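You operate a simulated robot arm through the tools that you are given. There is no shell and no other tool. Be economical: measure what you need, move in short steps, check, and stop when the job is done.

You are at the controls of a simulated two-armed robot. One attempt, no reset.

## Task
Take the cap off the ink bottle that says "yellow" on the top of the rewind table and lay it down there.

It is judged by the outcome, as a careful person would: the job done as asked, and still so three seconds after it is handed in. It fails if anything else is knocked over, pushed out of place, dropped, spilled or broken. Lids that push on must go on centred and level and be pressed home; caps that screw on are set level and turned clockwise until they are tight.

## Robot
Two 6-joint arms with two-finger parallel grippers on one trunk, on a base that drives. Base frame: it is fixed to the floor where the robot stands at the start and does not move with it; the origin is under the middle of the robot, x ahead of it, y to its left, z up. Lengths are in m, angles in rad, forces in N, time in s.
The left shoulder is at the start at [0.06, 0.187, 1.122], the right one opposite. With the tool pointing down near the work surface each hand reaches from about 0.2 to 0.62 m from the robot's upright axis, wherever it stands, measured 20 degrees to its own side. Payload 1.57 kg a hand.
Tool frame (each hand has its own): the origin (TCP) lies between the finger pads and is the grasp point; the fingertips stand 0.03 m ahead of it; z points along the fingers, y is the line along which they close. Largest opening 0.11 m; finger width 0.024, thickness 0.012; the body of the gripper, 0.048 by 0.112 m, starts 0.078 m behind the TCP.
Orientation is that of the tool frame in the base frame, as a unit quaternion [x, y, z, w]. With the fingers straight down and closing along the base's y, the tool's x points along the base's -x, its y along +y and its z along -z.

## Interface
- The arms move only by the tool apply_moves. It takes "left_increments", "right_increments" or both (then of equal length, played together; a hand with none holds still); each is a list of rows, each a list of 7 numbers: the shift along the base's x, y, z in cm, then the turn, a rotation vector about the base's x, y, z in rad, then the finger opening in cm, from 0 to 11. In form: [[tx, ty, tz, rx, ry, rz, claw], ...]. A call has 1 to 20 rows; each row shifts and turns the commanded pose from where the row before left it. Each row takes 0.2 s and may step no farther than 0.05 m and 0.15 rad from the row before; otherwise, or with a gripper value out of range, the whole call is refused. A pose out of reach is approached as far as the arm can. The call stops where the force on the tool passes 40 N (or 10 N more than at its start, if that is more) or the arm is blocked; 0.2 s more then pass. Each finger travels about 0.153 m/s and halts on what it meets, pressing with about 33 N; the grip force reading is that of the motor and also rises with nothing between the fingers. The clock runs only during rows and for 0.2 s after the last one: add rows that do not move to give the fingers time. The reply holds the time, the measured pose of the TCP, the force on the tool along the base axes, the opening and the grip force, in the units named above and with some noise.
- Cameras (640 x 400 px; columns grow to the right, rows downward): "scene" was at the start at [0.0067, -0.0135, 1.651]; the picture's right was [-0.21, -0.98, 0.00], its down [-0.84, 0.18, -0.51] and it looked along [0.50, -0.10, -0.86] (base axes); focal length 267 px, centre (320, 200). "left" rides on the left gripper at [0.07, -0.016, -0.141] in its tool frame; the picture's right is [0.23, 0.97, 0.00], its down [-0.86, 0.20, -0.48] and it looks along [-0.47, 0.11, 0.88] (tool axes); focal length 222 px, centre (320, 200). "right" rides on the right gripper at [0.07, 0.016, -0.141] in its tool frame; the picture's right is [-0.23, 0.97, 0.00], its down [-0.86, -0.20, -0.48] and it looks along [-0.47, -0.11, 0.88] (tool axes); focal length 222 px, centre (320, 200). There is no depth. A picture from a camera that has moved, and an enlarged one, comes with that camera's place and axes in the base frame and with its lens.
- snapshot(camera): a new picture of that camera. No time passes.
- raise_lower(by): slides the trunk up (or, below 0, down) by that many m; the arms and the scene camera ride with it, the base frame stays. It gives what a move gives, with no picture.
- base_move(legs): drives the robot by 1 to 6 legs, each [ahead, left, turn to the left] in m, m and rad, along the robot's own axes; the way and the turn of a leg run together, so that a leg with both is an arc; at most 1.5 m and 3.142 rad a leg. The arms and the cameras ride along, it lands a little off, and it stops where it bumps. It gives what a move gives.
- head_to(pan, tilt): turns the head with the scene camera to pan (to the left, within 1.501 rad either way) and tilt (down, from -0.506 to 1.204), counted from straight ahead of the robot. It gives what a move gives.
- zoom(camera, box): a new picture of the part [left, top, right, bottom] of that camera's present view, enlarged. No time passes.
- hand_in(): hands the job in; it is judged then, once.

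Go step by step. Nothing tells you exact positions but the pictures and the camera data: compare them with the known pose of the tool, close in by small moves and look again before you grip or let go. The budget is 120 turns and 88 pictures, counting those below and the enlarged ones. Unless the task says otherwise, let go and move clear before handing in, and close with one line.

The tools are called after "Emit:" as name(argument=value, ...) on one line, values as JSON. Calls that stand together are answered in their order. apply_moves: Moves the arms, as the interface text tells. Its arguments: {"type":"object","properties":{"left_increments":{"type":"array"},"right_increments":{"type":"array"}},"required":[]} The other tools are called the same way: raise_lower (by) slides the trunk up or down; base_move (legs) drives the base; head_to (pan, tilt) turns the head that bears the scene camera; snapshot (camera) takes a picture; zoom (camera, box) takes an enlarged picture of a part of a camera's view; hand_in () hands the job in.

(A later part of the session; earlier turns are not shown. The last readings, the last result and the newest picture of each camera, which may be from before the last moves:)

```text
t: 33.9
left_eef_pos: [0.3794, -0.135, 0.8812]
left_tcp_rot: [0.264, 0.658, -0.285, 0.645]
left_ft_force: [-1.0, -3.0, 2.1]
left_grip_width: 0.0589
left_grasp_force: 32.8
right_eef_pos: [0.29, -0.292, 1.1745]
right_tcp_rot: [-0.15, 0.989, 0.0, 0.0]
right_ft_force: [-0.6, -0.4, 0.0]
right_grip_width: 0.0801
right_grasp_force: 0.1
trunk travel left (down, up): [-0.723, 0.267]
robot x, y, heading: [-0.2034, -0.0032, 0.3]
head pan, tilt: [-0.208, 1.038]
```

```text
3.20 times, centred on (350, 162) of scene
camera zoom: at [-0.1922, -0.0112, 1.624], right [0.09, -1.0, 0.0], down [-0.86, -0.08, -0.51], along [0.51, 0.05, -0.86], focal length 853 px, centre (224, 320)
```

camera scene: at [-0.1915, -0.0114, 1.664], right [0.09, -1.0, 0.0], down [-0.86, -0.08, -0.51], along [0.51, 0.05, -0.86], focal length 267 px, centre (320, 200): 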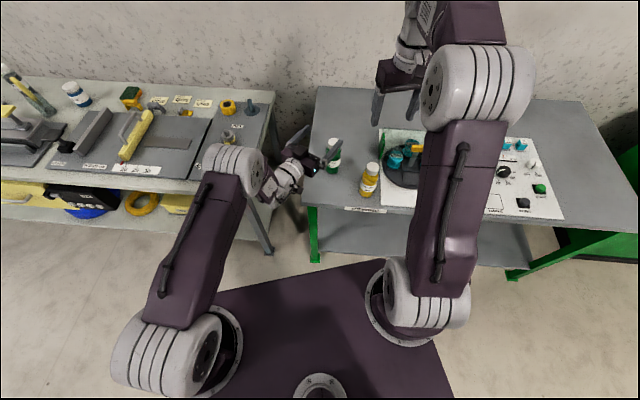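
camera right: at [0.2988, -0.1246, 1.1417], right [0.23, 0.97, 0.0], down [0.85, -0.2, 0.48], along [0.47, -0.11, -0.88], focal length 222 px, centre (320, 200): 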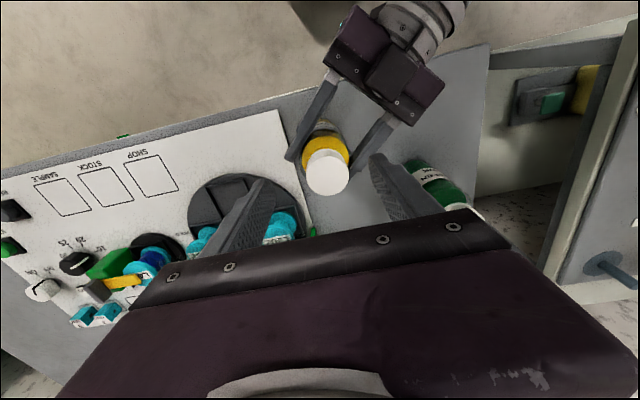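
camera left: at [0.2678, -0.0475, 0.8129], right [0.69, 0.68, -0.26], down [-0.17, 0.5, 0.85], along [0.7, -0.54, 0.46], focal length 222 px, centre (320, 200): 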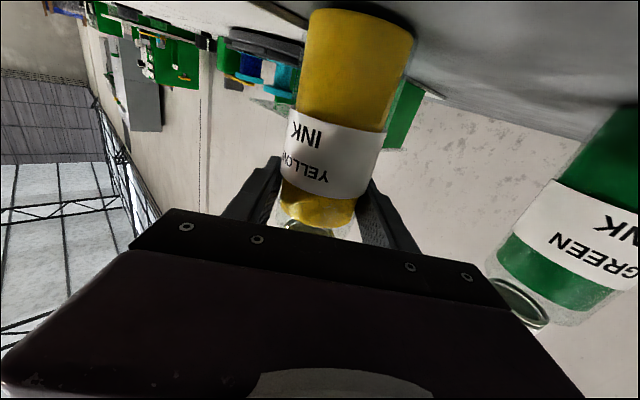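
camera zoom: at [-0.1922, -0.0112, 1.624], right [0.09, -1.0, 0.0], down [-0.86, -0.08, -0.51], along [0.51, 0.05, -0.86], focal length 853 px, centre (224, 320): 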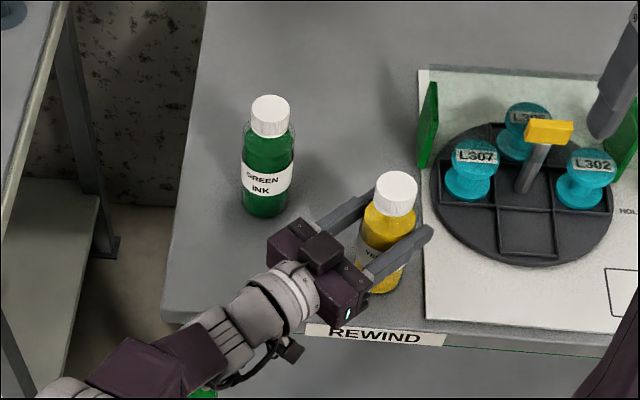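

Emit:
apply_moves(right_increments=[[1.55, 2.58, -2, 0, 0, 0, 8], [1.55, 2.58, -2, 0, 0, 0, 8], [1.55, 2.58, -2, 0, 0, 0, 8], [1.55, 2.58, -2, 0, 0, 0, 8], [1.55, 2.58, -2, 0, 0, 0, 8], [1.55, 2.6, -2, 0, 0, 0, 8], [0, 0, 0, 0, 0, 0, 8]])

Emit:
snapshot(camera="right")

Emit:
snapshot(camera="scene")

```text
t: 35.5
left_eef_pos: [0.3796, -0.1356, 0.8808]
left_tcp_rot: [0.264, 0.659, -0.282, 0.646]
left_ft_force: [0.2, 0.6, 2.9]
left_grip_width: 0.0589
left_grasp_force: 32.9
right_eef_pos: [0.3839, -0.1396, 1.0545]
right_tcp_rot: [-0.15, 0.989, 0.0, -0.001]
right_ft_force: [0.3, 0.0, -0.6]
right_grip_width: 0.0799
right_grasp_force: 0.0
trunk travel left (down, up): [-0.723, 0.267]
robot x, y, heading: [-0.2033, 0.003, 0.301]
head pan, tilt: [-0.208, 1.038]
```

```text
51 pictures are left
camera right: at [0.3102, -0.1447, 1.198], right [-0.07, 1.0, 0.0], down [0.88, 0.06, 0.48], along [0.48, 0.03, -0.88], focal length 222 px, centre (320, 200)
```

right: 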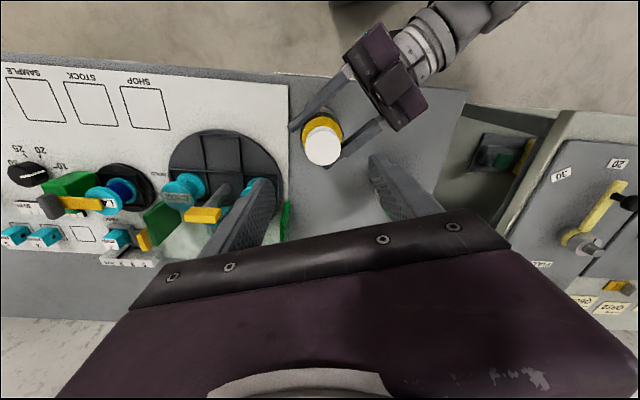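

```text
50 pictures are left
camera scene: at [-0.1925, -0.0114, 1.624], right [0.09, -1.0, 0.0], down [-0.86, -0.08, -0.51], along [0.51, 0.05, -0.86], focal length 267 px, centre (320, 200)
```

scene: 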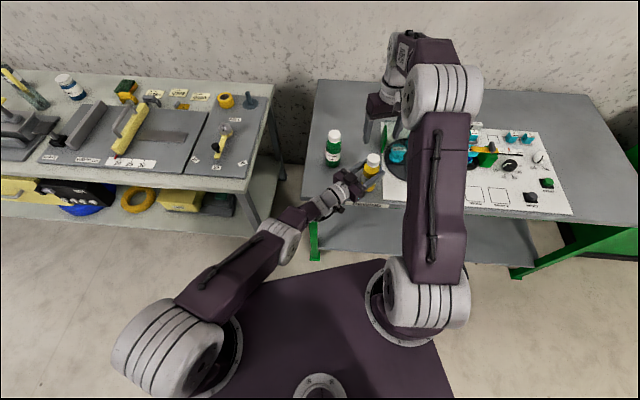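

Emit:
apply_moves(right_increments=[[-0.2, 0.2, 0, 0, 0, -0.14, 8], [0, 0, 0, 0, 0, -0.14, 8], [0, 0, 0, 0, 0, -0.14, 8], [0, 0, 0, 0, 0, -0.14, 8], [0, 0, 0, 0, 0, -0.14, 8], [0, 0, 0, 0, 0, -0.14, 8], [0, 0, 0, 0, 0, -0.14, 8], [0, 0, 0, 0, 0, -0.14, 8], [0, 0, -2.5, 0, 0, 0, 8], [0, 0, -2, 0, 0, 0, 8], [0, 0, 0, 0, 0, 0, 8]])

Emit:
snapshot(camera="right")

Emit:
zoom(camera="scene", box=[290, 90, 450, 215])

```text
t: 37.9
left_eef_pos: [0.3794, -0.135, 0.88]
left_tcp_rot: [0.264, 0.659, -0.285, 0.645]
left_ft_force: [0.2, -0.3, 4.7]
left_grip_width: 0.0591
left_grasp_force: 33.3
right_eef_pos: [0.3794, -0.1331, 1.009]
right_tcp_rot: [0.397, 0.918, 0.0, 0.0]
right_ft_force: [-1.0, -0.2, -0.1]
right_grip_width: 0.0799
right_grasp_force: 0.0
trunk travel left (down, up): [-0.723, 0.267]
robot x, y, heading: [-0.2005, 0.0016, 0.295]
head pan, tilt: [-0.208, 1.038]
```

```text
49 pictures are left
camera right: at [0.3432, -0.0713, 1.1516], right [0.87, 0.5, 0.0], down [0.44, -0.76, 0.48], along [0.24, -0.41, -0.88], focal length 222 px, centre (320, 200)
```

right: 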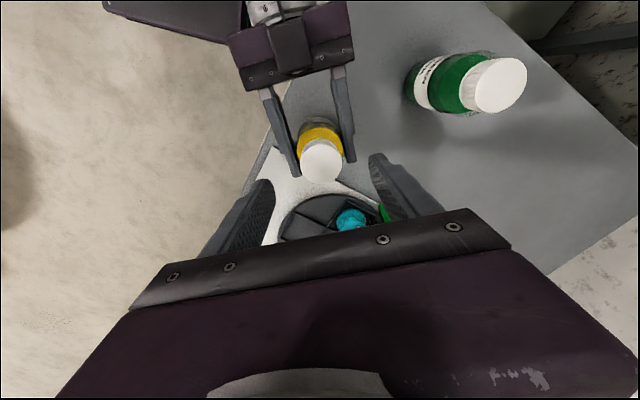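

```text
3.20 times, centred on (370, 152) of scene
camera zoom: at [-0.1924, -0.0107, 1.624], right [0.09, -1.0, 0.0], down [-0.86, -0.08, -0.51], along [0.51, 0.05, -0.86], focal length 853 px, centre (160, 352)
```

zoom: 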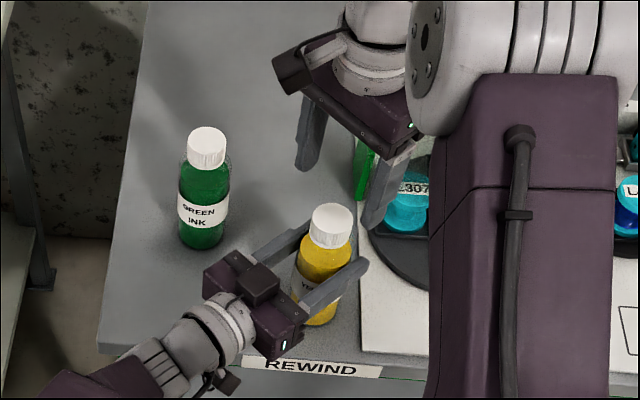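

Emit:
apply_moves(right_increments=[[0, 0, -2, 0, 0, 0, 8], [0, 0, -2, 0, 0, 0, 8], [0, 0, 0, 0, 0, 0, 8]])

Emit:
snapshot(camera="right")

Emit:
zoom(camera="scene", box=[290, 90, 450, 215])

```text
t: 38.7
left_eef_pos: [0.3807, -0.136, 0.8804]
left_tcp_rot: [0.265, 0.658, -0.285, 0.645]
left_ft_force: [-0.2, -0.9, 4.2]
left_grip_width: 0.059
left_grasp_force: 32.4
right_eef_pos: [0.3788, -0.1356, 0.9694]
right_tcp_rot: [0.397, 0.918, 0.0, 0.0]
right_ft_force: [0.9, -0.1, 0.3]
right_grip_width: 0.08
right_grasp_force: 0.1
trunk travel left (down, up): [-0.723, 0.267]
robot x, y, heading: [-0.2041, 0.0018, 0.299]
head pan, tilt: [-0.208, 1.038]
```

```text
47 pictures are left
camera right: at [0.3433, -0.0727, 1.1117], right [0.87, 0.5, 0.0], down [0.44, -0.76, 0.48], along [0.24, -0.41, -0.88], focal length 222 px, centre (320, 200)
```

right: 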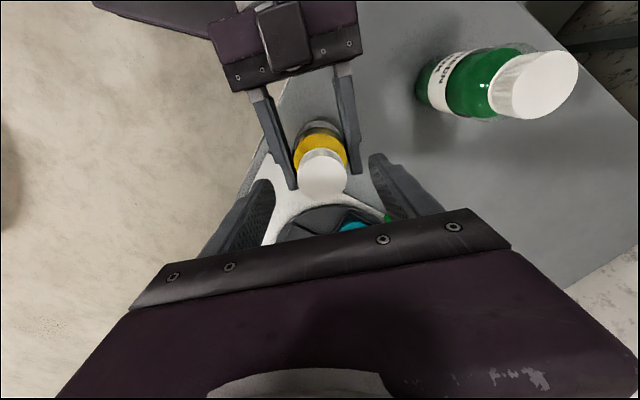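

```text
3.20 times, centred on (370, 152) of scene
camera zoom: at [-0.1924, -0.0107, 1.624], right [0.09, -1.0, 0.0], down [-0.86, -0.08, -0.51], along [0.51, 0.05, -0.86], focal length 853 px, centre (160, 352)
```

zoom: 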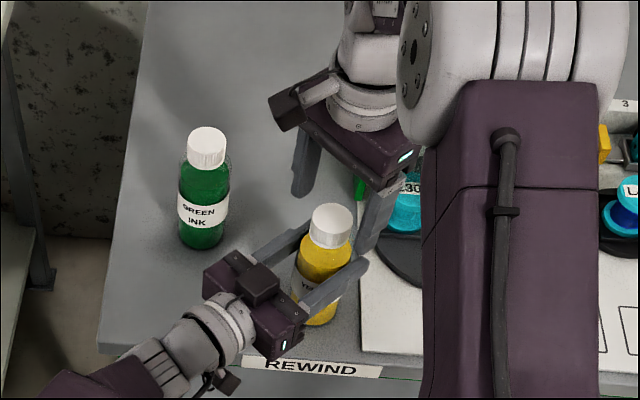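

Emit:
zoom(camera="right", box=[240, 110, 420, 230])

```text
3.33 times, centred on (330, 170) of right
camera zoom: at [0.3433, -0.0727, 1.1117], right [0.87, 0.5, 0.0], down [0.44, -0.76, 0.48], along [0.24, -0.41, -0.88], focal length 740 px, centre (287, 300)
```

zoom: 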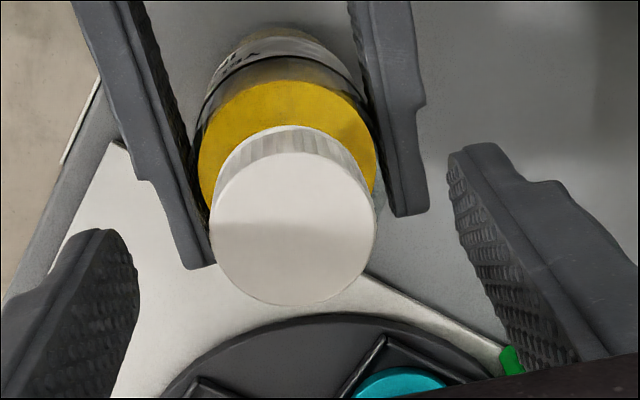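

The cap is centred under the right hand. I go down to TCP z ≈ 0.948 and close on it.

Emit:
apply_moves(right_increments=[[0, 0, -1.1, 0, 0, 0, 7], [0, 0, -1.0, 0, 0, 0, 6], [0, 0, 0, 0, 0, 0, 5], [0, 0, 0, 0, 0, 0, 4.5], [0, 0, 0, 0, 0, 0, 4], [0, 0, 0, 0, 0, 0, 3.5], [0, 0, 0, 0, 0, 0, 3.5]])

Emit:
zoom(camera="right", box=[240, 110, 420, 230])

Emit:
zoom(camera="scene", box=[290, 90, 450, 215])

```text
t: 40.3
left_eef_pos: [0.3802, -0.1354, 0.8808]
left_tcp_rot: [0.265, 0.658, -0.284, 0.645]
left_ft_force: [-5.2, -1.1, 5.4]
left_grip_width: 0.0589
left_grasp_force: 32.5
right_eef_pos: [0.3812, -0.1337, 0.9478]
right_tcp_rot: [0.398, 0.917, 0.0, 0.001]
right_ft_force: [6.4, 4.4, 0.2]
right_grip_width: 0.0397
right_grasp_force: 32.7
trunk travel left (down, up): [-0.723, 0.267]
robot x, y, heading: [-0.2063, 0.0062, 0.3]
head pan, tilt: [-0.208, 1.038]
```

```text
3.33 times, centred on (330, 170) of right
camera zoom: at [0.344, -0.0728, 1.0907], right [0.87, 0.5, 0.0], down [0.44, -0.76, 0.48], along [0.24, -0.41, -0.88], focal length 740 px, centre (287, 300)
```

zoom: 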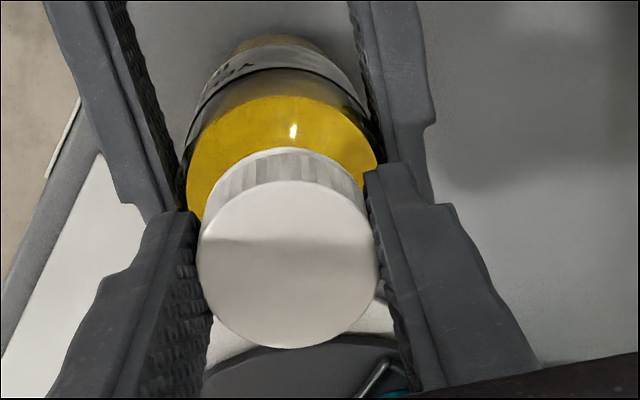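

```text
3.20 times, centred on (370, 152) of scene
camera zoom: at [-0.1921, -0.0101, 1.624], right [0.09, -1.0, 0.0], down [-0.86, -0.08, -0.51], along [0.51, 0.05, -0.86], focal length 853 px, centre (160, 352)
```

zoom: 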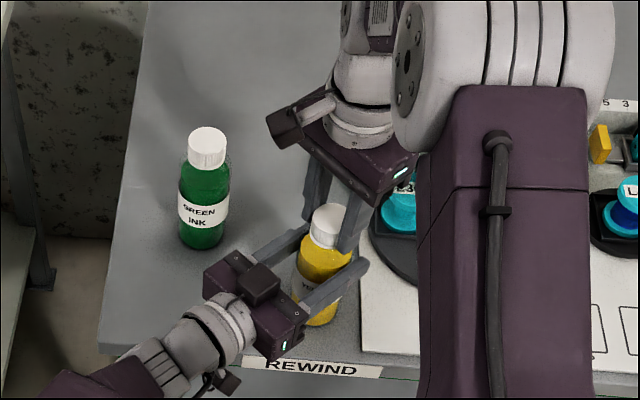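

The cap is gripped at 4.0 cm. I turn it counter-clockwise in the first stroke.

Emit:
apply_moves(right_increments=[[0, 0, 0, 0, 0, 0.13, 3.5], [0, 0, 0, 0, 0, 0.13, 3.5], [0, 0, 0, 0, 0, 0.13, 3.5], [0, 0, 0.02, 0, 0, 0.13, 3.5], [0, 0, 0.02, 0, 0, 0.13, 3.5], [0, 0, 0.02, 0, 0, 0.13, 3.5], [0, 0, 0.02, 0, 0, 0.13, 3.5], [0, 0, 0.02, 0, 0, 0.13, 3.5]])

Emit:
snapshot(camera="left")

Emit:
zoom(camera="right", box=[240, 110, 420, 230])

```text
t: 42.1
left_eef_pos: [0.3807, -0.1339, 0.8798]
left_tcp_rot: [0.264, 0.658, -0.284, 0.645]
left_ft_force: [-6.2, 6.6, 6.9]
left_grip_width: 0.0587
left_grasp_force: 33.3
right_eef_pos: [0.3808, -0.1344, 0.9502]
right_tcp_rot: [-0.112, 0.994, 0.001, 0.0]
right_ft_force: [4.8, -6.4, -5.8]
right_grip_width: 0.04
right_grasp_force: 33.2
trunk travel left (down, up): [-0.723, 0.267]
robot x, y, heading: [-0.1993, -0.0044, 0.297]
head pan, tilt: [-0.208, 1.038]
```

```text
42 pictures are left
camera left: at [0.2682, -0.047, 0.8128], right [0.69, 0.68, -0.26], down [-0.17, 0.5, 0.85], along [0.71, -0.54, 0.46], focal length 222 px, centre (320, 200)
```

left: 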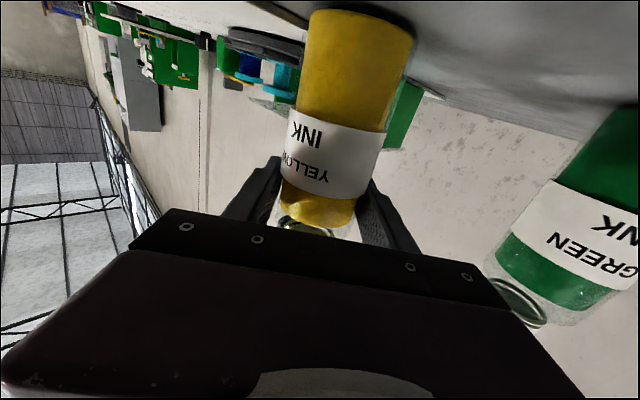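

```text
3.33 times, centred on (330, 170) of right
camera zoom: at [0.3086, -0.1353, 1.0921], right [0.01, 1.0, 0.0], down [0.88, 0.0, 0.48], along [0.48, 0.0, -0.88], focal length 740 px, centre (287, 300)
```

zoom: 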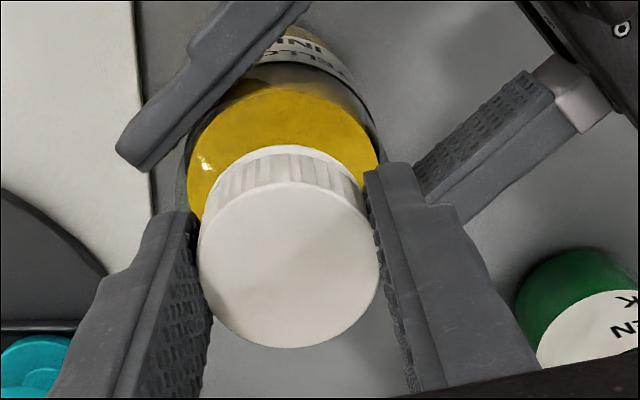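

The bottle stayed still while the hand turned. I continue the stroke.

Emit:
apply_moves(right_increments=[[0, 0, 0.04, 0, 0, 0.13, 3.5], [0, 0, 0.04, 0, 0, 0.13, 3.5], [0, 0, 0.04, 0, 0, 0.13, 3.5], [0, 0, 0.04, 0, 0, 0.13, 3.5], [0, 0, 0.04, 0, 0, 0.13, 3.5], [0, 0, 0.04, 0, 0, 0.13, 3.5], [0, 0, 0.04, 0, 0, 0.13, 3.5], [0, 0, 0.04, 0, 0, 0.13, 3.5]])

Emit:
snapshot(camera="scene")

```text
t: 43.9
left_eef_pos: [0.3813, -0.1365, 0.8815]
left_tcp_rot: [0.263, 0.658, -0.284, 0.646]
left_ft_force: [-5.6, 16.8, 20.3]
left_grip_width: 0.0588
left_grasp_force: 32.7
right_eef_pos: [0.3811, -0.1355, 0.9524]
right_tcp_rot: [-0.591, 0.807, 0.001, -0.002]
right_ft_force: [4.9, -17.7, -23.7]
right_grip_width: 0.0398
right_grasp_force: 32.9
trunk travel left (down, up): [-0.723, 0.267]
robot x, y, heading: [-0.1992, 0.0038, 0.3]
head pan, tilt: [-0.208, 1.038]
```

```text
40 pictures are left
camera scene: at [-0.1908, -0.011, 1.624], right [0.09, -1.0, 0.0], down [-0.86, -0.08, -0.51], along [0.51, 0.05, -0.86], focal length 267 px, centre (320, 200)
```

scene: 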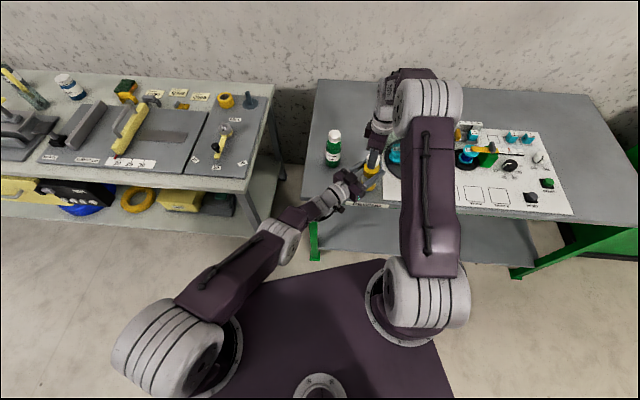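

I lifted a little faster than the thread rises. I open, swing back, and regrip for the second stroke.

Emit:
apply_moves(right_increments=[[0, 0, -0.3, 0, 0, 0, 5.2], [0, 0, 0, 0, 0, 0, 6], [0, 0, 0, 0, 0, -0.14, 6], [0, 0, 0, 0, 0, -0.14, 6], [0, 0, 0, 0, 0, -0.14, 6], [0, 0, 0, 0, 0, -0.14, 6], [0, 0, 0, 0, 0, -0.14, 6], [0, 0, 0, 0, 0, -0.14, 6], [0, 0, 0, 0, 0, -0.14, 6], [0, 0, 0, 0, 0, -0.14, 6], [0, 0, 0, 0, 0, -0.14, 6], [0, 0, 0, 0, 0, -0.14, 6], [0, 0, 0, 0, 0, -0.14, 6], [0, 0, 0, 0, 0, -0.14, 6], [0, 0, 0, 0, 0, -0.14, 6], [0, 0, 0, 0, 0, -0.14, 6], [0, 0, 0, 0, 0, -0.14, 6]])

Emit:
zoom(camera="right", box=[240, 110, 420, 230])

Emit:
snapshot(camera="left")

```text
t: 47.5
left_eef_pos: [0.3802, -0.1362, 0.88]
left_tcp_rot: [0.265, 0.659, -0.284, 0.645]
left_ft_force: [0.4, -1.5, -0.4]
left_grip_width: 0.0589
left_grasp_force: 32.8
right_eef_pos: [0.3824, -0.1349, 0.9506]
right_tcp_rot: [0.409, 0.913, 0.0, 0.0]
right_ft_force: [0.1, 0.1, -0.3]
right_grip_width: 0.0599
right_grasp_force: 0.0
trunk travel left (down, up): [-0.723, 0.267]
robot x, y, heading: [-0.2025, -0.0024, 0.302]
head pan, tilt: [-0.208, 1.038]
```

```text
3.33 times, centred on (330, 170) of right
camera zoom: at [0.3467, -0.0725, 1.0923], right [0.88, 0.48, 0.0], down [0.42, -0.77, 0.48], along [0.23, -0.42, -0.88], focal length 740 px, centre (287, 300)
```

zoom: 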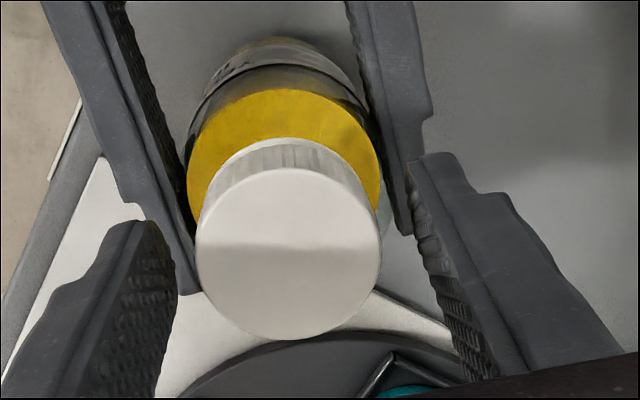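

```text
38 pictures are left
camera left: at [0.2682, -0.0472, 0.8122], right [0.69, 0.68, -0.26], down [-0.17, 0.5, 0.85], along [0.71, -0.54, 0.46], focal length 222 px, centre (320, 200)
```

left: 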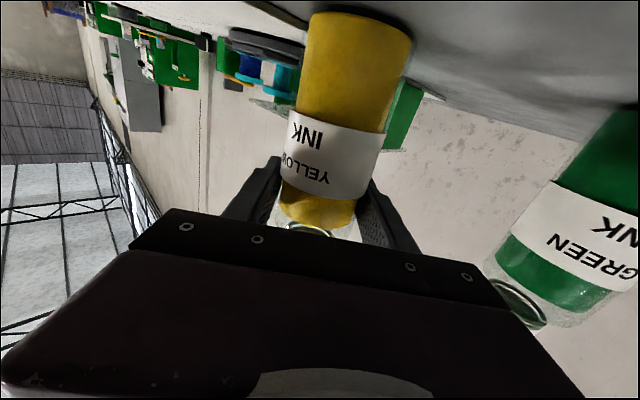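

Emit:
apply_moves(right_increments=[[0, 0, 0, 0, 0, 0, 4.5], [0, 0, 0, 0, 0, 0, 3.5], [0, 0, 0, 0, 0, 0, 3.5], [0, 0, 0.01, 0, 0, 0.14, 3.5], [0, 0, 0.01, 0, 0, 0.14, 3.5], [0, 0, 0.01, 0, 0, 0.14, 3.5], [0, 0, 0.01, 0, 0, 0.14, 3.5], [0, 0, 0.01, 0, 0, 0.14, 3.5], [0, 0, 0.01, 0, 0, 0.14, 3.5], [0, 0, 0.01, 0, 0, 0.14, 3.5], [0, 0, 0.01, 0, 0, 0.14, 3.5], [0, 0, 0.01, 0, 0, 0.14, 3.5], [0, 0, 0.01, 0, 0, 0.14, 3.5], [0, 0, 0.01, 0, 0, 0.14, 3.5], [0, 0, 0.01, 0, 0, 0.14, 3.5], [0, 0, 0.01, 0, 0, 0.14, 3.5], [0, 0, 0.01, 0, 0, 0.14, 3.5], [0, 0, 0.01, 0, 0, 0.14, 3.5]])

Emit:
snapshot(camera="left")

```text
t: 51.3
left_eef_pos: [0.38, -0.1344, 0.8791]
left_tcp_rot: [0.263, 0.659, -0.283, 0.645]
left_ft_force: [-2.9, -6.1, -1.3]
left_grip_width: 0.0589
left_grasp_force: 33.2
right_eef_pos: [0.3811, -0.1335, 0.9519]
right_tcp_rot: [-0.59, 0.808, 0.002, 0.0]
right_ft_force: [2.4, 6.0, 2.7]
right_grip_width: 0.04
right_grasp_force: 33.4
trunk travel left (down, up): [-0.723, 0.267]
robot x, y, heading: [-0.1996, 0.002, 0.299]
head pan, tilt: [-0.208, 1.038]
```

```text
37 pictures are left
camera left: at [0.2682, -0.0472, 0.8123], right [0.69, 0.68, -0.26], down [-0.17, 0.5, 0.85], along [0.71, -0.54, 0.46], focal length 222 px, centre (320, 200)
```

left: 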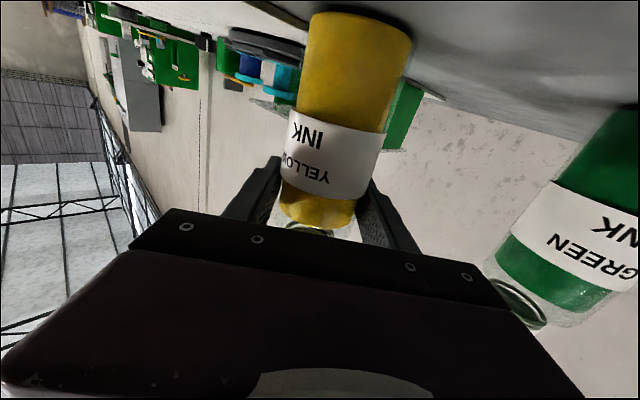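

Emit:
apply_moves(right_increments=[[0, 0, 0.2, 0, 0, 0, 3.5], [0, 0, 0.1, 0, 0, 0, 3.5]])

```text
t: 51.9
left_eef_pos: [0.3821, -0.1354, 0.8807]
left_tcp_rot: [0.264, 0.658, -0.284, 0.646]
left_ft_force: [1.8, -8.9, 1.1]
left_grip_width: 0.0588
left_grasp_force: 33.3
right_eef_pos: [0.3821, -0.1347, 0.9542]
right_tcp_rot: [-0.59, 0.807, 0.001, 0.0]
right_ft_force: [-0.5, 9.4, -5.3]
right_grip_width: 0.0398
right_grasp_force: 32.7
trunk travel left (down, up): [-0.723, 0.267]
robot x, y, heading: [-0.1994, -0.0001, 0.296]
head pan, tilt: [-0.208, 1.038]
```

Still threaded; a third stroke follows.

Emit:
apply_moves(right_increments=[[0, 0, -0.15, 0, 0, 0, 5.2], [0, 0, 0, 0, 0, 0, 6], [0, 0, 0, 0, 0, -0.14, 6], [0, 0, 0, 0, 0, -0.14, 6], [0, 0, 0, 0, 0, -0.14, 6], [0, 0, 0, 0, 0, -0.14, 6], [0, 0, 0, 0, 0, -0.14, 6], [0, 0, 0, 0, 0, -0.14, 6], [0, 0, 0, 0, 0, -0.14, 6], [0, 0, 0, 0, 0, -0.14, 6], [0, 0, 0, 0, 0, -0.14, 6], [0, 0, 0, 0, 0, -0.14, 6], [0, 0, 0, 0, 0, -0.14, 6], [0, 0, 0, 0, 0, -0.14, 6], [0, 0, 0, 0, 0, -0.14, 6], [0, 0, 0, 0, 0, -0.14, 6], [0, 0, 0, 0, 0, -0.14, 6]])

Emit:
zoom(camera="right", box=[240, 110, 420, 230])

Emit:
apply_moves(right_increments=[[0, 0, 0, 0, 0, 0, 4.5], [0, 0, 0, 0, 0, 0, 3.5], [0, 0, 0, 0, 0, 0, 3.5], [0, 0, 0.01, 0, 0, 0.14, 3.5], [0, 0, 0.01, 0, 0, 0.14, 3.5], [0, 0, 0.01, 0, 0, 0.14, 3.5], [0, 0, 0.01, 0, 0, 0.14, 3.5], [0, 0, 0.01, 0, 0, 0.14, 3.5], [0, 0, 0.01, 0, 0, 0.14, 3.5], [0, 0, 0.01, 0, 0, 0.14, 3.5], [0, 0, 0.01, 0, 0, 0.14, 3.5], [0, 0, 0.01, 0, 0, 0.14, 3.5], [0, 0, 0.01, 0, 0, 0.14, 3.5], [0, 0, 0.01, 0, 0, 0.14, 3.5], [0, 0, 0.01, 0, 0, 0.14, 3.5], [0, 0, 0.01, 0, 0, 0.14, 3.5], [0, 0, 0.01, 0, 0, 0.14, 3.5], [0, 0, 0.01, 0, 0, 0.14, 3.5]])

Emit:
snapshot(camera="left")

```text
t: 55.5
left_eef_pos: [0.3803, -0.1349, 0.8806]
left_tcp_rot: [0.264, 0.659, -0.283, 0.645]
left_ft_force: [-1.3, -0.2, 0.5]
left_grip_width: 0.0588
left_grasp_force: 33.4
right_eef_pos: [0.3813, -0.1352, 0.9533]
right_tcp_rot: [0.409, 0.913, 0.0, 0.0]
right_ft_force: [0.1, -1.0, 0.2]
right_grip_width: 0.0603
right_grasp_force: 0.0
trunk travel left (down, up): [-0.723, 0.267]
robot x, y, heading: [-0.202, 0.0005, 0.299]
head pan, tilt: [-0.208, 1.038]
```

```text
3.33 times, centred on (330, 170) of right
camera zoom: at [0.3467, -0.0725, 1.0947], right [0.88, 0.48, 0.0], down [0.42, -0.77, 0.48], along [0.23, -0.42, -0.88], focal length 740 px, centre (287, 300)
```

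zoom: 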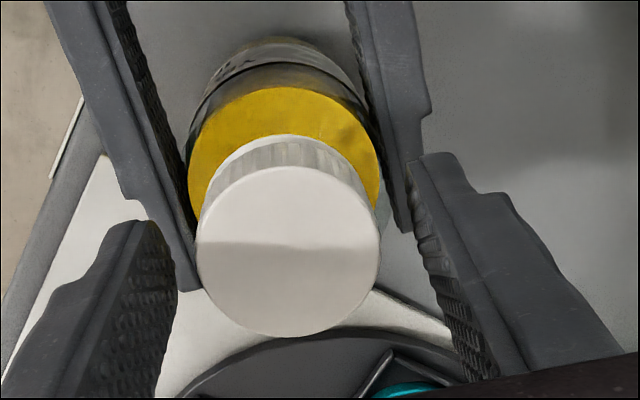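

```text
t: 59.3
left_eef_pos: [0.3817, -0.135, 0.8798]
left_tcp_rot: [0.263, 0.659, -0.284, 0.645]
left_ft_force: [-0.4, -8.0, -0.3]
left_grip_width: 0.059
left_grasp_force: 33.0
right_eef_pos: [0.3815, -0.1341, 0.9547]
right_tcp_rot: [-0.591, 0.807, 0.0, 0.001]
right_ft_force: [-0.3, 7.6, -1.5]
right_grip_width: 0.0398
right_grasp_force: 33.3
trunk travel left (down, up): [-0.723, 0.267]
robot x, y, heading: [-0.2024, 0.0006, 0.303]
head pan, tilt: [-0.208, 1.038]
```

```text
35 pictures are left
camera left: at [0.2685, -0.0472, 0.8123], right [0.69, 0.68, -0.26], down [-0.17, 0.5, 0.85], along [0.71, -0.54, 0.46], focal length 222 px, centre (320, 200)
```

left: 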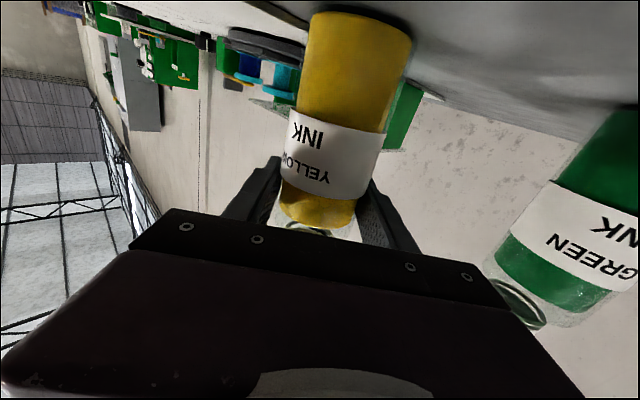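

The cap is rising with the hand, about one turn so far. Testing a lift.

Emit:
apply_moves(right_increments=[[0, 0, 0.15, 0, 0, 0, 3.5], [0, 0, 0.15, 0, 0, 0, 3.5], [0, 0, 0.1, 0, 0, 0, 3.5]])

```text
t: 60.1
left_eef_pos: [0.3799, -0.1357, 0.879]
left_tcp_rot: [0.264, 0.658, -0.282, 0.646]
left_ft_force: [0.8, -5.5, 1.2]
left_grip_width: 0.0591
left_grasp_force: 33.0
right_eef_pos: [0.3815, -0.1353, 0.9579]
right_tcp_rot: [-0.59, 0.807, 0.0, -0.001]
right_ft_force: [-0.6, 6.0, -4.8]
right_grip_width: 0.0399
right_grasp_force: 32.8
trunk travel left (down, up): [-0.723, 0.267]
robot x, y, heading: [-0.2037, 0.0017, 0.309]
head pan, tilt: [-0.208, 1.038]
```

Emit:
apply_moves(right_increments=[[0, 0, 0.2, 0, 0, 0, 3.5], [0, 0, 0.2, 0, 0, 0, 3.5]])

Emit:
snapshot(camera="left")

Emit:
zoom(camera="right", box=[240, 110, 420, 230])

```text
t: 60.7
left_eef_pos: [0.3805, -0.1356, 0.8807]
left_tcp_rot: [0.264, 0.659, -0.284, 0.645]
left_ft_force: [0.5, -8.4, 2.6]
left_grip_width: 0.0589
left_grasp_force: 32.5
right_eef_pos: [0.3815, -0.1344, 0.9616]
right_tcp_rot: [-0.59, 0.807, 0.001, 0.0]
right_ft_force: [-1.5, 7.4, -7.2]
right_grip_width: 0.0399
right_grasp_force: 32.5
trunk travel left (down, up): [-0.723, 0.267]
robot x, y, heading: [-0.2013, 0.0015, 0.294]
head pan, tilt: [-0.208, 1.038]
```

```text
34 pictures are left
camera left: at [0.2685, -0.0474, 0.8125], right [0.69, 0.68, -0.26], down [-0.17, 0.5, 0.85], along [0.7, -0.54, 0.46], focal length 222 px, centre (320, 200)
```

left: 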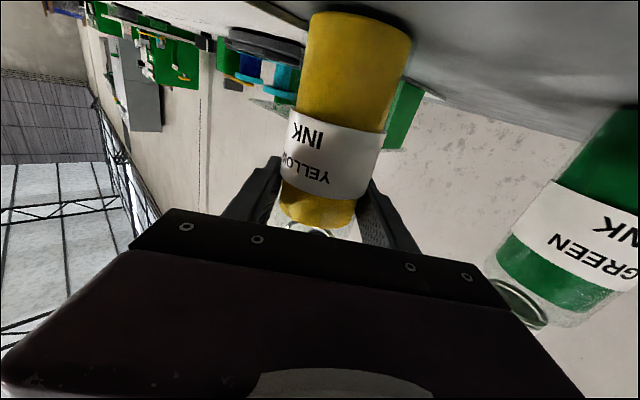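

```text
3.33 times, centred on (330, 170) of right
camera zoom: at [0.3444, -0.1972, 1.1041], right [-0.86, 0.51, 0.0], down [0.45, 0.75, 0.48], along [0.24, 0.41, -0.88], focal length 740 px, centre (287, 300)
```

zoom: 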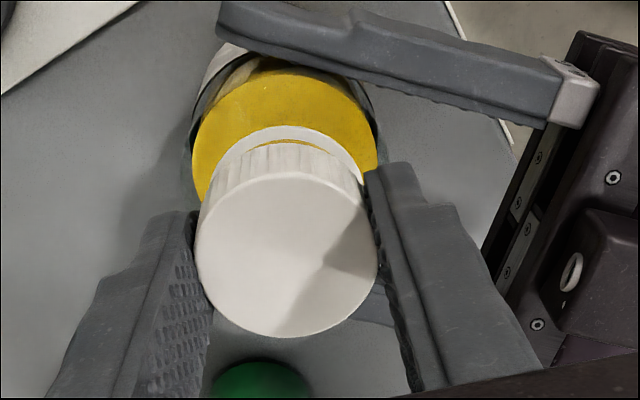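

The cap is clear of the thread (the bare neck is showing below it). I lift it off.

Emit:
apply_moves(right_increments=[[0, 0, 0.5, 0, 0, 0, 3.5], [0, 0, 0.8, 0, 0, 0, 3.5], [0, 0, 1, 0, 0, 0, 3.5], [0, 0, 1.5, 0, 0, 0, 3.5], [0, 0, 2, 0, 0, 0, 3.5], [0, 0, 2, 0, 0, 0, 3.5]])

Emit:
snapshot(camera="right")

Emit:
zoom(camera="scene", box=[290, 90, 450, 215])

```text
t: 62.1
left_eef_pos: [0.3799, -0.1356, 0.8787]
left_tcp_rot: [0.265, 0.658, -0.284, 0.645]
left_ft_force: [-1.1, 1.5, 0.0]
left_grip_width: 0.0589
left_grasp_force: 32.8
right_eef_pos: [0.3806, -0.1362, 1.0403]
right_tcp_rot: [-0.59, 0.808, 0.0, 0.0]
right_ft_force: [0.3, 0.9, 0.5]
right_grip_width: 0.0399
right_grasp_force: 33.2
trunk travel left (down, up): [-0.723, 0.267]
robot x, y, heading: [-0.203, 0.0001, 0.3]
head pan, tilt: [-0.208, 1.038]
```

```text
32 pictures are left
camera right: at [0.3439, -0.1971, 1.1824], right [-0.86, 0.51, 0.0], down [0.45, 0.75, 0.48], along [0.24, 0.41, -0.88], focal length 222 px, centre (320, 200)
```

right: 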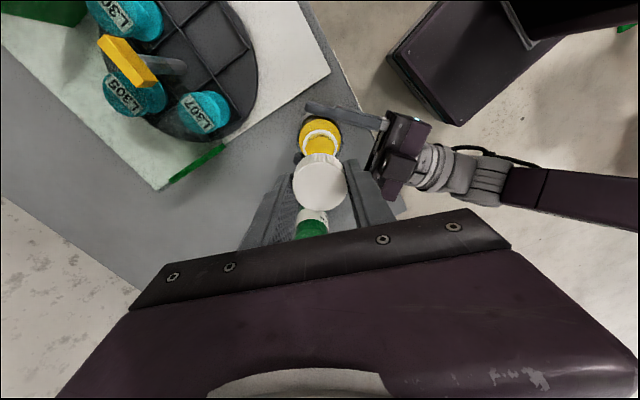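

```text
3.20 times, centred on (370, 152) of scene
camera zoom: at [-0.1917, -0.0107, 1.624], right [0.09, -1.0, 0.0], down [-0.86, -0.08, -0.51], along [0.51, 0.05, -0.86], focal length 853 px, centre (160, 352)
```

zoom: 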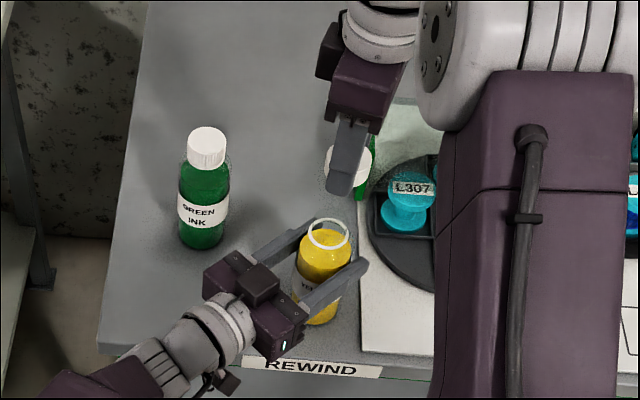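

The cap is off. I release the bottle with the left hand and back it away, leaving the bottle standing.

Emit:
apply_moves(left_increments=[[0, 0, 0, 0, 0, 0, 6.2], [0, 0, 0, 0, 0, 0, 7], [0, 0, 0, 0, 0, 0, 8], [0, 0, 0, 0, 0, 0, 9.5], [0, 0, 0, 0, 0, 0, 11], [0, 0, 0, 0, 0, 0, 11], [-1, 1, 0, 0, 0, 0, 11], [-1.5, 1.5, 0, 0, 0, 0, 11], [-1.5, 1.5, 0, 0, 0, 0, 11], [-1.5, 1.5, 0, 0, 0, 0, 11], [-1.5, 1.5, 0, 0, 0, 0, 11], [-1.5, 1.5, 0, 0, 0, 0, 11]])

Emit:
snapshot(camera="scene")

```text
t: 64.7
left_eef_pos: [0.3125, -0.0518, 0.8751]
left_tcp_rot: [0.263, 0.658, -0.287, 0.644]
left_ft_force: [-0.6, -0.6, 0.4]
left_grip_width: 0.1102
left_grasp_force: 0.1
left hand out of reach, approached as far as the arm can: row 12
right_eef_pos: [0.3808, -0.1341, 1.0402]
right_tcp_rot: [-0.59, 0.808, 0.0, 0.0]
right_ft_force: [-0.1, 0.0, 0.0]
right_grip_width: 0.04
right_grasp_force: 32.9
trunk travel left (down, up): [-0.723, 0.267]
robot x, y, heading: [-0.2008, 0.0012, 0.296]
head pan, tilt: [-0.208, 1.038]
```

```text
30 pictures are left
camera scene: at [-0.1912, -0.0102, 1.624], right [0.09, -1.0, 0.0], down [-0.86, -0.08, -0.51], along [0.51, 0.05, -0.86], focal length 267 px, centre (320, 200)
```

scene: 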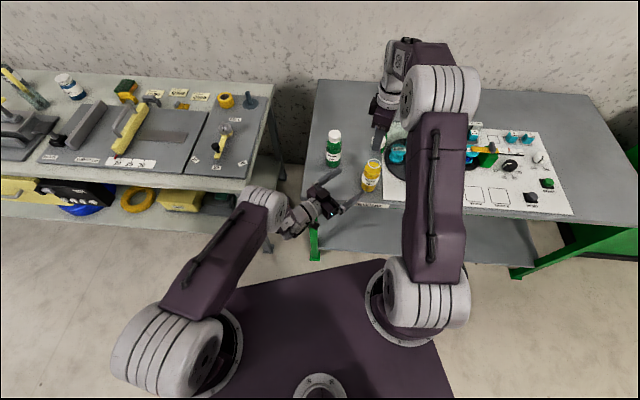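

Emit:
apply_moves(left_increments=[[0, 0, 3, 0, 0, 0, 11], [0, 0, 3, 0, 0, 0, 11], [0, 0, 3, 0, 0, 0, 9], [0, 0, 3, 0, 0, 0, 7], [0, 2.5, 0, 0, 0, 0.1, 5], [0, 2.5, 0, 0, 0, 0.1, 5], [0, 2.5, 0, 0, 0, 0.1, 5], [0, 2.5, 0, 0, 0, 0, 5], [0, 2.5, 0, 0, 0, 0, 5], [0, 2.5, 0, 0, 0, 0, 5]])

Emit:
zoom(camera="scene", box=[230, 80, 430, 235])

```text
t: 66.9
left_eef_pos: [0.3775, 0.1045, 1.0057]
left_tcp_rot: [0.163, 0.69, -0.184, 0.681]
left_ft_force: [-0.3, 0.3, -0.1]
left_grip_width: 0.0503
left_grasp_force: 0.0
left hand out of reach, approached as far as the arm can: row 1, 3, 5, 6, 7
right_eef_pos: [0.3812, -0.134, 1.0409]
right_tcp_rot: [-0.59, 0.807, 0.0, 0.0]
right_ft_force: [-0.2, -0.3, -0.7]
right_grip_width: 0.0399
right_grasp_force: 32.7
trunk travel left (down, up): [-0.723, 0.267]
robot x, y, heading: [-0.2017, -0.0011, 0.298]
head pan, tilt: [-0.208, 1.038]
```

```text
2.58 times, centred on (330, 158) of scene
camera zoom: at [-0.1915, -0.0096, 1.624], right [0.09, -1.0, 0.0], down [-0.86, -0.08, -0.51], along [0.51, 0.05, -0.86], focal length 688 px, centre (294, 310)
```

zoom: 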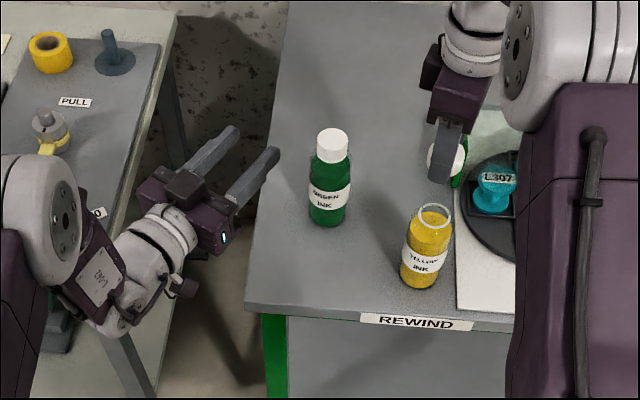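

Both bottles stand and the left hand is clear. I carry the cap to the bare spot left of the yellow bottle, at about (0.365, -0.02).

Emit:
apply_moves(right_increments=[[-0.2, 1.45, 0, 0, 0, -0.14, 3.5], [-0.2, 1.45, 0, 0, 0, -0.14, 3.5], [-0.2, 1.45, 0, 0, 0, -0.14, 3.5], [-0.2, 1.45, 0, 0, 0, -0.14, 3.5], [-0.2, 1.45, 0, 0, 0, -0.14, 3.5], [-0.2, 1.45, 0, 0, 0, -0.14, 3.5], [-0.2, 1.45, 0, 0, 0, -0.14, 3.5], [-0.2, 1.25, 0, 0, 0, -0.14, 3.5], [0, 0, -3, 0, 0, 0, 3.5], [0, 0, -3, 0, 0, 0, 3.5], [0, 0, -3, 0, 0, 0, 3.5], [0, 0, -3, 0, 0, 0, 3.5], [0, 0, -3, 0, 0, 0, 3.5], [0, 0, -3, 0, 0, 0, 3.5], [0, 0, 0, 0, 0, 0, 3.5]])

Emit:
snapshot(camera="right")

Emit:
zoom(camera="scene", box=[270, 100, 430, 225])

```text
t: 70.1
left_eef_pos: [0.3791, 0.1037, 1.0054]
left_tcp_rot: [0.162, 0.691, -0.183, 0.68]
left_ft_force: [0.3, 0.0, -0.6]
left_grip_width: 0.05
left_grasp_force: 0.1
right_eef_pos: [0.3622, -0.0191, 0.8602]
right_tcp_rot: [-0.071, 0.997, 0.0, 0.0]
right_ft_force: [-0.3, 0.0, 0.5]
right_grip_width: 0.04
right_grasp_force: 33.3
trunk travel left (down, up): [-0.723, 0.267]
robot x, y, heading: [-0.2007, -0.0016, 0.301]
head pan, tilt: [-0.208, 1.038]
```

```text
28 pictures are left
camera right: at [0.2904, -0.0137, 1.0022], right [0.09, 1.0, 0.0], down [0.87, -0.08, 0.48], along [0.48, -0.04, -0.88], focal length 222 px, centre (320, 200)
```

right: 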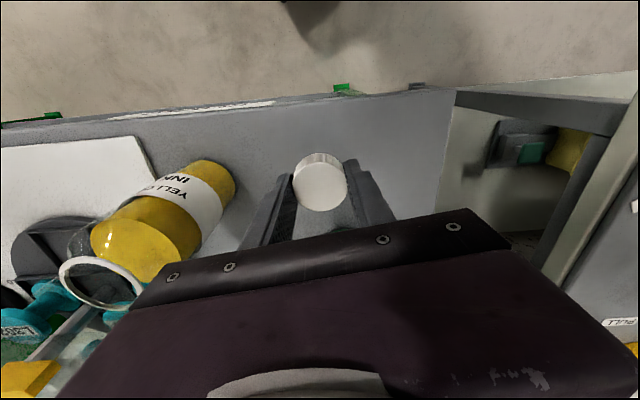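

```text
3.20 times, centred on (350, 162) of scene
camera zoom: at [-0.1919, -0.0108, 1.624], right [0.09, -1.0, 0.0], down [-0.86, -0.08, -0.51], along [0.51, 0.05, -0.86], focal length 853 px, centre (224, 320)
```

zoom: 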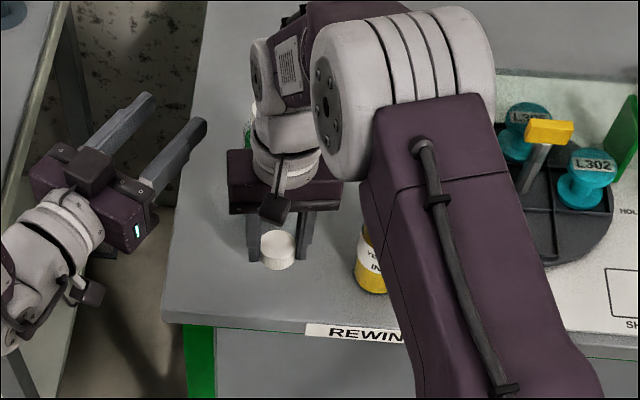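

Emit:
apply_moves(right_increments=[[0, 0.5, -0.7, 0, 0, 0, 3.5], [0, 0.5, -0.8, 0, 0, 0, 3.5], [0, 0, -1, 0, 0, 0, 3.5], [0, 0, -1, 0, 0, 0, 3.5], [0, 0, 0, 0, 0, 0, 3.5]])

Emit:
zoom(camera="scene", box=[270, 130, 350, 192])

```text
t: 71.3
left_eef_pos: [0.3781, 0.105, 1.0065]
left_tcp_rot: [0.164, 0.69, -0.184, 0.68]
left_ft_force: [-0.1, 0.6, -1.0]
left_grip_width: 0.0502
left_grasp_force: 0.0
right_eef_pos: [0.3655, -0.0108, 0.8255]
right_tcp_rot: [-0.07, 0.998, 0.001, 0.0]
right_ft_force: [0.0, 0.0, -0.4]
right_grip_width: 0.04
right_grasp_force: 33.2
trunk travel left (down, up): [-0.723, 0.267]
robot x, y, heading: [-0.2012, 0.0005, 0.304]
head pan, tilt: [-0.208, 1.038]
```

```text
6.45 times, centred on (310, 161) of scene
camera zoom: at [-0.1917, -0.0107, 1.624], right [0.09, -1.0, 0.0], down [-0.86, -0.08, -0.51], along [0.51, 0.05, -0.86], focal length 1720 px, centre (384, 452)
```

zoom: 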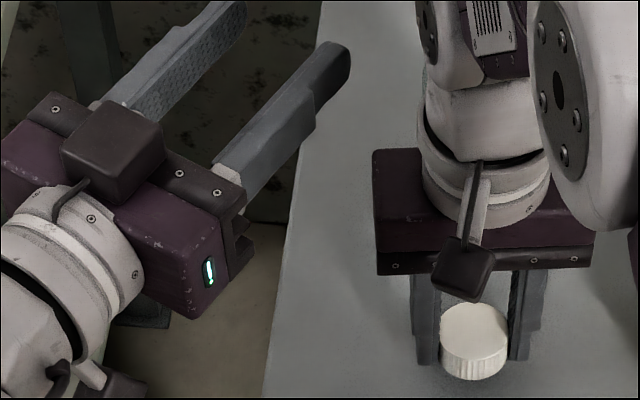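

Emit:
apply_moves(right_increments=[[0, 0, -0.2, 0, 0, 0, 3.5], [0, 0, -0.2, 0, 0, 0, 3.5], [0, 0, -0.2, 0, 0, 0, 3.5], [0, 0, -0.1, 0, 0, 0, 3.5]])

```text
t: 72.3
left_eef_pos: [0.3774, 0.1043, 1.0064]
left_tcp_rot: [0.163, 0.691, -0.184, 0.68]
left_ft_force: [0.3, -0.3, 0.6]
left_grip_width: 0.0501
left_grasp_force: 0.1
right_eef_pos: [0.3649, -0.0108, 0.8178]
right_tcp_rot: [-0.07, 0.998, 0.0, 0.0]
right_ft_force: [-0.7, 0.8, -0.4]
right_grip_width: 0.0402
right_grasp_force: 32.7
trunk travel left (down, up): [-0.723, 0.267]
robot x, y, heading: [-0.2043, 0.0019, 0.3]
head pan, tilt: [-0.208, 1.038]
```

Emit:
apply_moves(right_increments=[[0, 0, -0.15, 0, 0, 0, 3.5], [0, 0, -0.15, 0, 0, 0, 3.5], [0, 0, 0, 0, 0, 0, 3.5]])

Emit:
snapshot(camera="right")

```text
t: 73.1
left_eef_pos: [0.3785, 0.1048, 1.0053]
left_tcp_rot: [0.163, 0.69, -0.183, 0.681]
left_ft_force: [0.6, 0.4, 0.4]
left_grip_width: 0.0502
left_grasp_force: 0.0
right_eef_pos: [0.3655, -0.0105, 0.815]
right_tcp_rot: [-0.071, 0.997, 0.0, -0.001]
right_ft_force: [0.5, 0.1, -0.1]
right_grip_width: 0.0402
right_grasp_force: 32.8
trunk travel left (down, up): [-0.723, 0.267]
robot x, y, heading: [-0.2056, 0.0042, 0.295]
head pan, tilt: [-0.208, 1.038]
```

```text
25 pictures are left
camera right: at [0.2936, -0.0048, 0.9573], right [0.09, 1.0, 0.0], down [0.87, -0.08, 0.48], along [0.48, -0.04, -0.88], focal length 222 px, centre (320, 200)
```

right: 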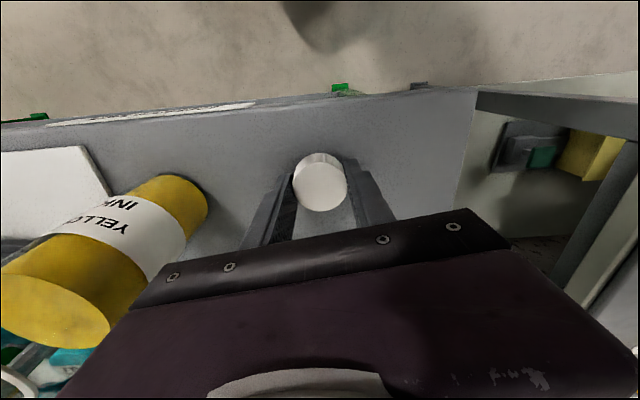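

Emit:
apply_moves(right_increments=[[0, 0, -0.1, 0, 0, 0, 3.5], [0, 0, -0.1, 0, 0, 0, 3.5], [0, 0, -0.1, 0, 0, 0, 3.5], [0, 0, 0, 0, 0, 0, 3.5]])

Emit:
zoom(camera="scene", box=[290, 150, 350, 197])

```text
t: 74.1
left_eef_pos: [0.3788, 0.1041, 1.0065]
left_tcp_rot: [0.162, 0.691, -0.184, 0.68]
left_ft_force: [0.7, -0.2, -0.6]
left_grip_width: 0.0501
left_grasp_force: 0.2
right_eef_pos: [0.3649, -0.0118, 0.812]
right_tcp_rot: [-0.07, 0.998, 0.0, 0.0]
right_ft_force: [-0.4, -0.1, -0.1]
right_grip_width: 0.0401
right_grasp_force: 32.8
trunk travel left (down, up): [-0.723, 0.267]
robot x, y, heading: [-0.2005, 0.0009, 0.305]
head pan, tilt: [-0.208, 1.038]
```

```text
8.51 times, centred on (320, 174) of scene
camera zoom: at [-0.1915, -0.0107, 1.624], right [0.09, -1.0, 0.0], down [-0.86, -0.08, -0.51], along [0.51, 0.05, -0.86], focal length 2269 px, centre (320, 426)
```

zoom: 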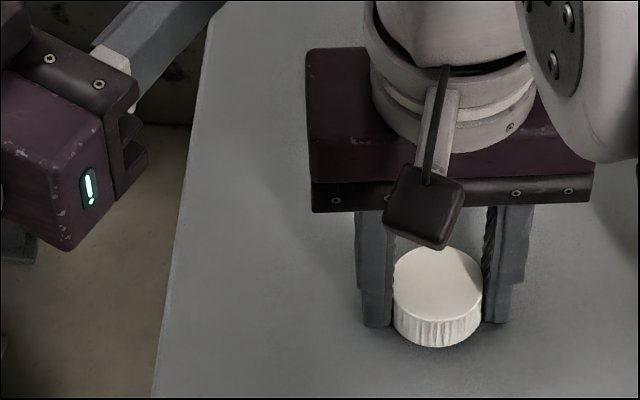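

Emit:
apply_moves(right_increments=[[0, 0, -0.1, 0, 0, 0, 3.5], [0, 0, -0.1, 0, 0, 0, 3.5], [0, 0, 0, 0, 0, 0, 3.5]])

```text
t: 74.9
left_eef_pos: [0.3787, 0.1047, 1.0036]
left_tcp_rot: [0.163, 0.691, -0.184, 0.68]
left_ft_force: [0.2, 0.9, -0.6]
left_grip_width: 0.0501
left_grasp_force: 0.0
right_eef_pos: [0.3666, -0.0108, 0.8091]
right_tcp_rot: [-0.071, 0.997, 0.0, 0.0]
right_ft_force: [-0.5, 0.8, 0.2]
right_grip_width: 0.0402
right_grasp_force: 32.6
trunk travel left (down, up): [-0.723, 0.267]
robot x, y, heading: [-0.2022, -0.0008, 0.295]
head pan, tilt: [-0.208, 1.038]
```

Emit:
apply_moves(right_increments=[[0, 0, -0.1, 0, 0, 0, 3.5], [0, 0, -0.1, 0, 0, 0, 3.5], [0, 0, -0.1, 0, 0, 0, 3.5], [0, 0, 0, 0, 0, 0, 3.5]])

Emit:
zoom(camera="scene", box=[290, 150, 350, 197])

```text
t: 75.9
left_eef_pos: [0.3767, 0.1059, 1.0083]
left_tcp_rot: [0.163, 0.69, -0.183, 0.681]
left_ft_force: [-0.6, -0.5, -0.9]
left_grip_width: 0.0498
left_grasp_force: 0.0
right_eef_pos: [0.3654, -0.0104, 0.8101]
right_tcp_rot: [-0.071, 0.998, 0.001, 0.003]
right_ft_force: [3.6, -1.0, 19.9]
right_grip_width: 0.0402
right_grasp_force: 33.5
trunk travel left (down, up): [-0.723, 0.267]
robot x, y, heading: [-0.2041, -0.0021, 0.297]
head pan, tilt: [-0.208, 1.038]
```

```text
8.51 times, centred on (320, 174) of scene
camera zoom: at [-0.1945, -0.0108, 1.6243], right [0.09, -1.0, 0.0], down [-0.86, -0.08, -0.51], along [0.51, 0.05, -0.86], focal length 2269 px, centre (320, 426)
```

zoom: 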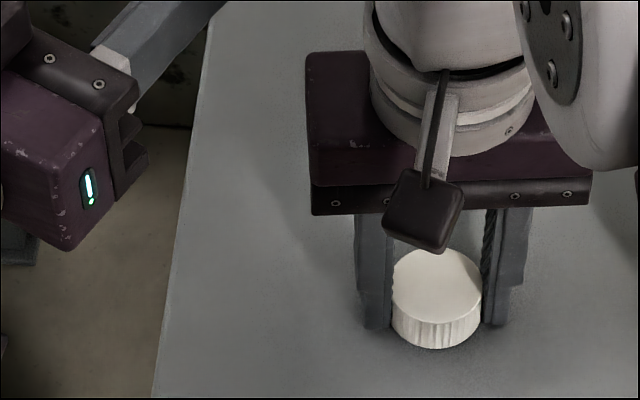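

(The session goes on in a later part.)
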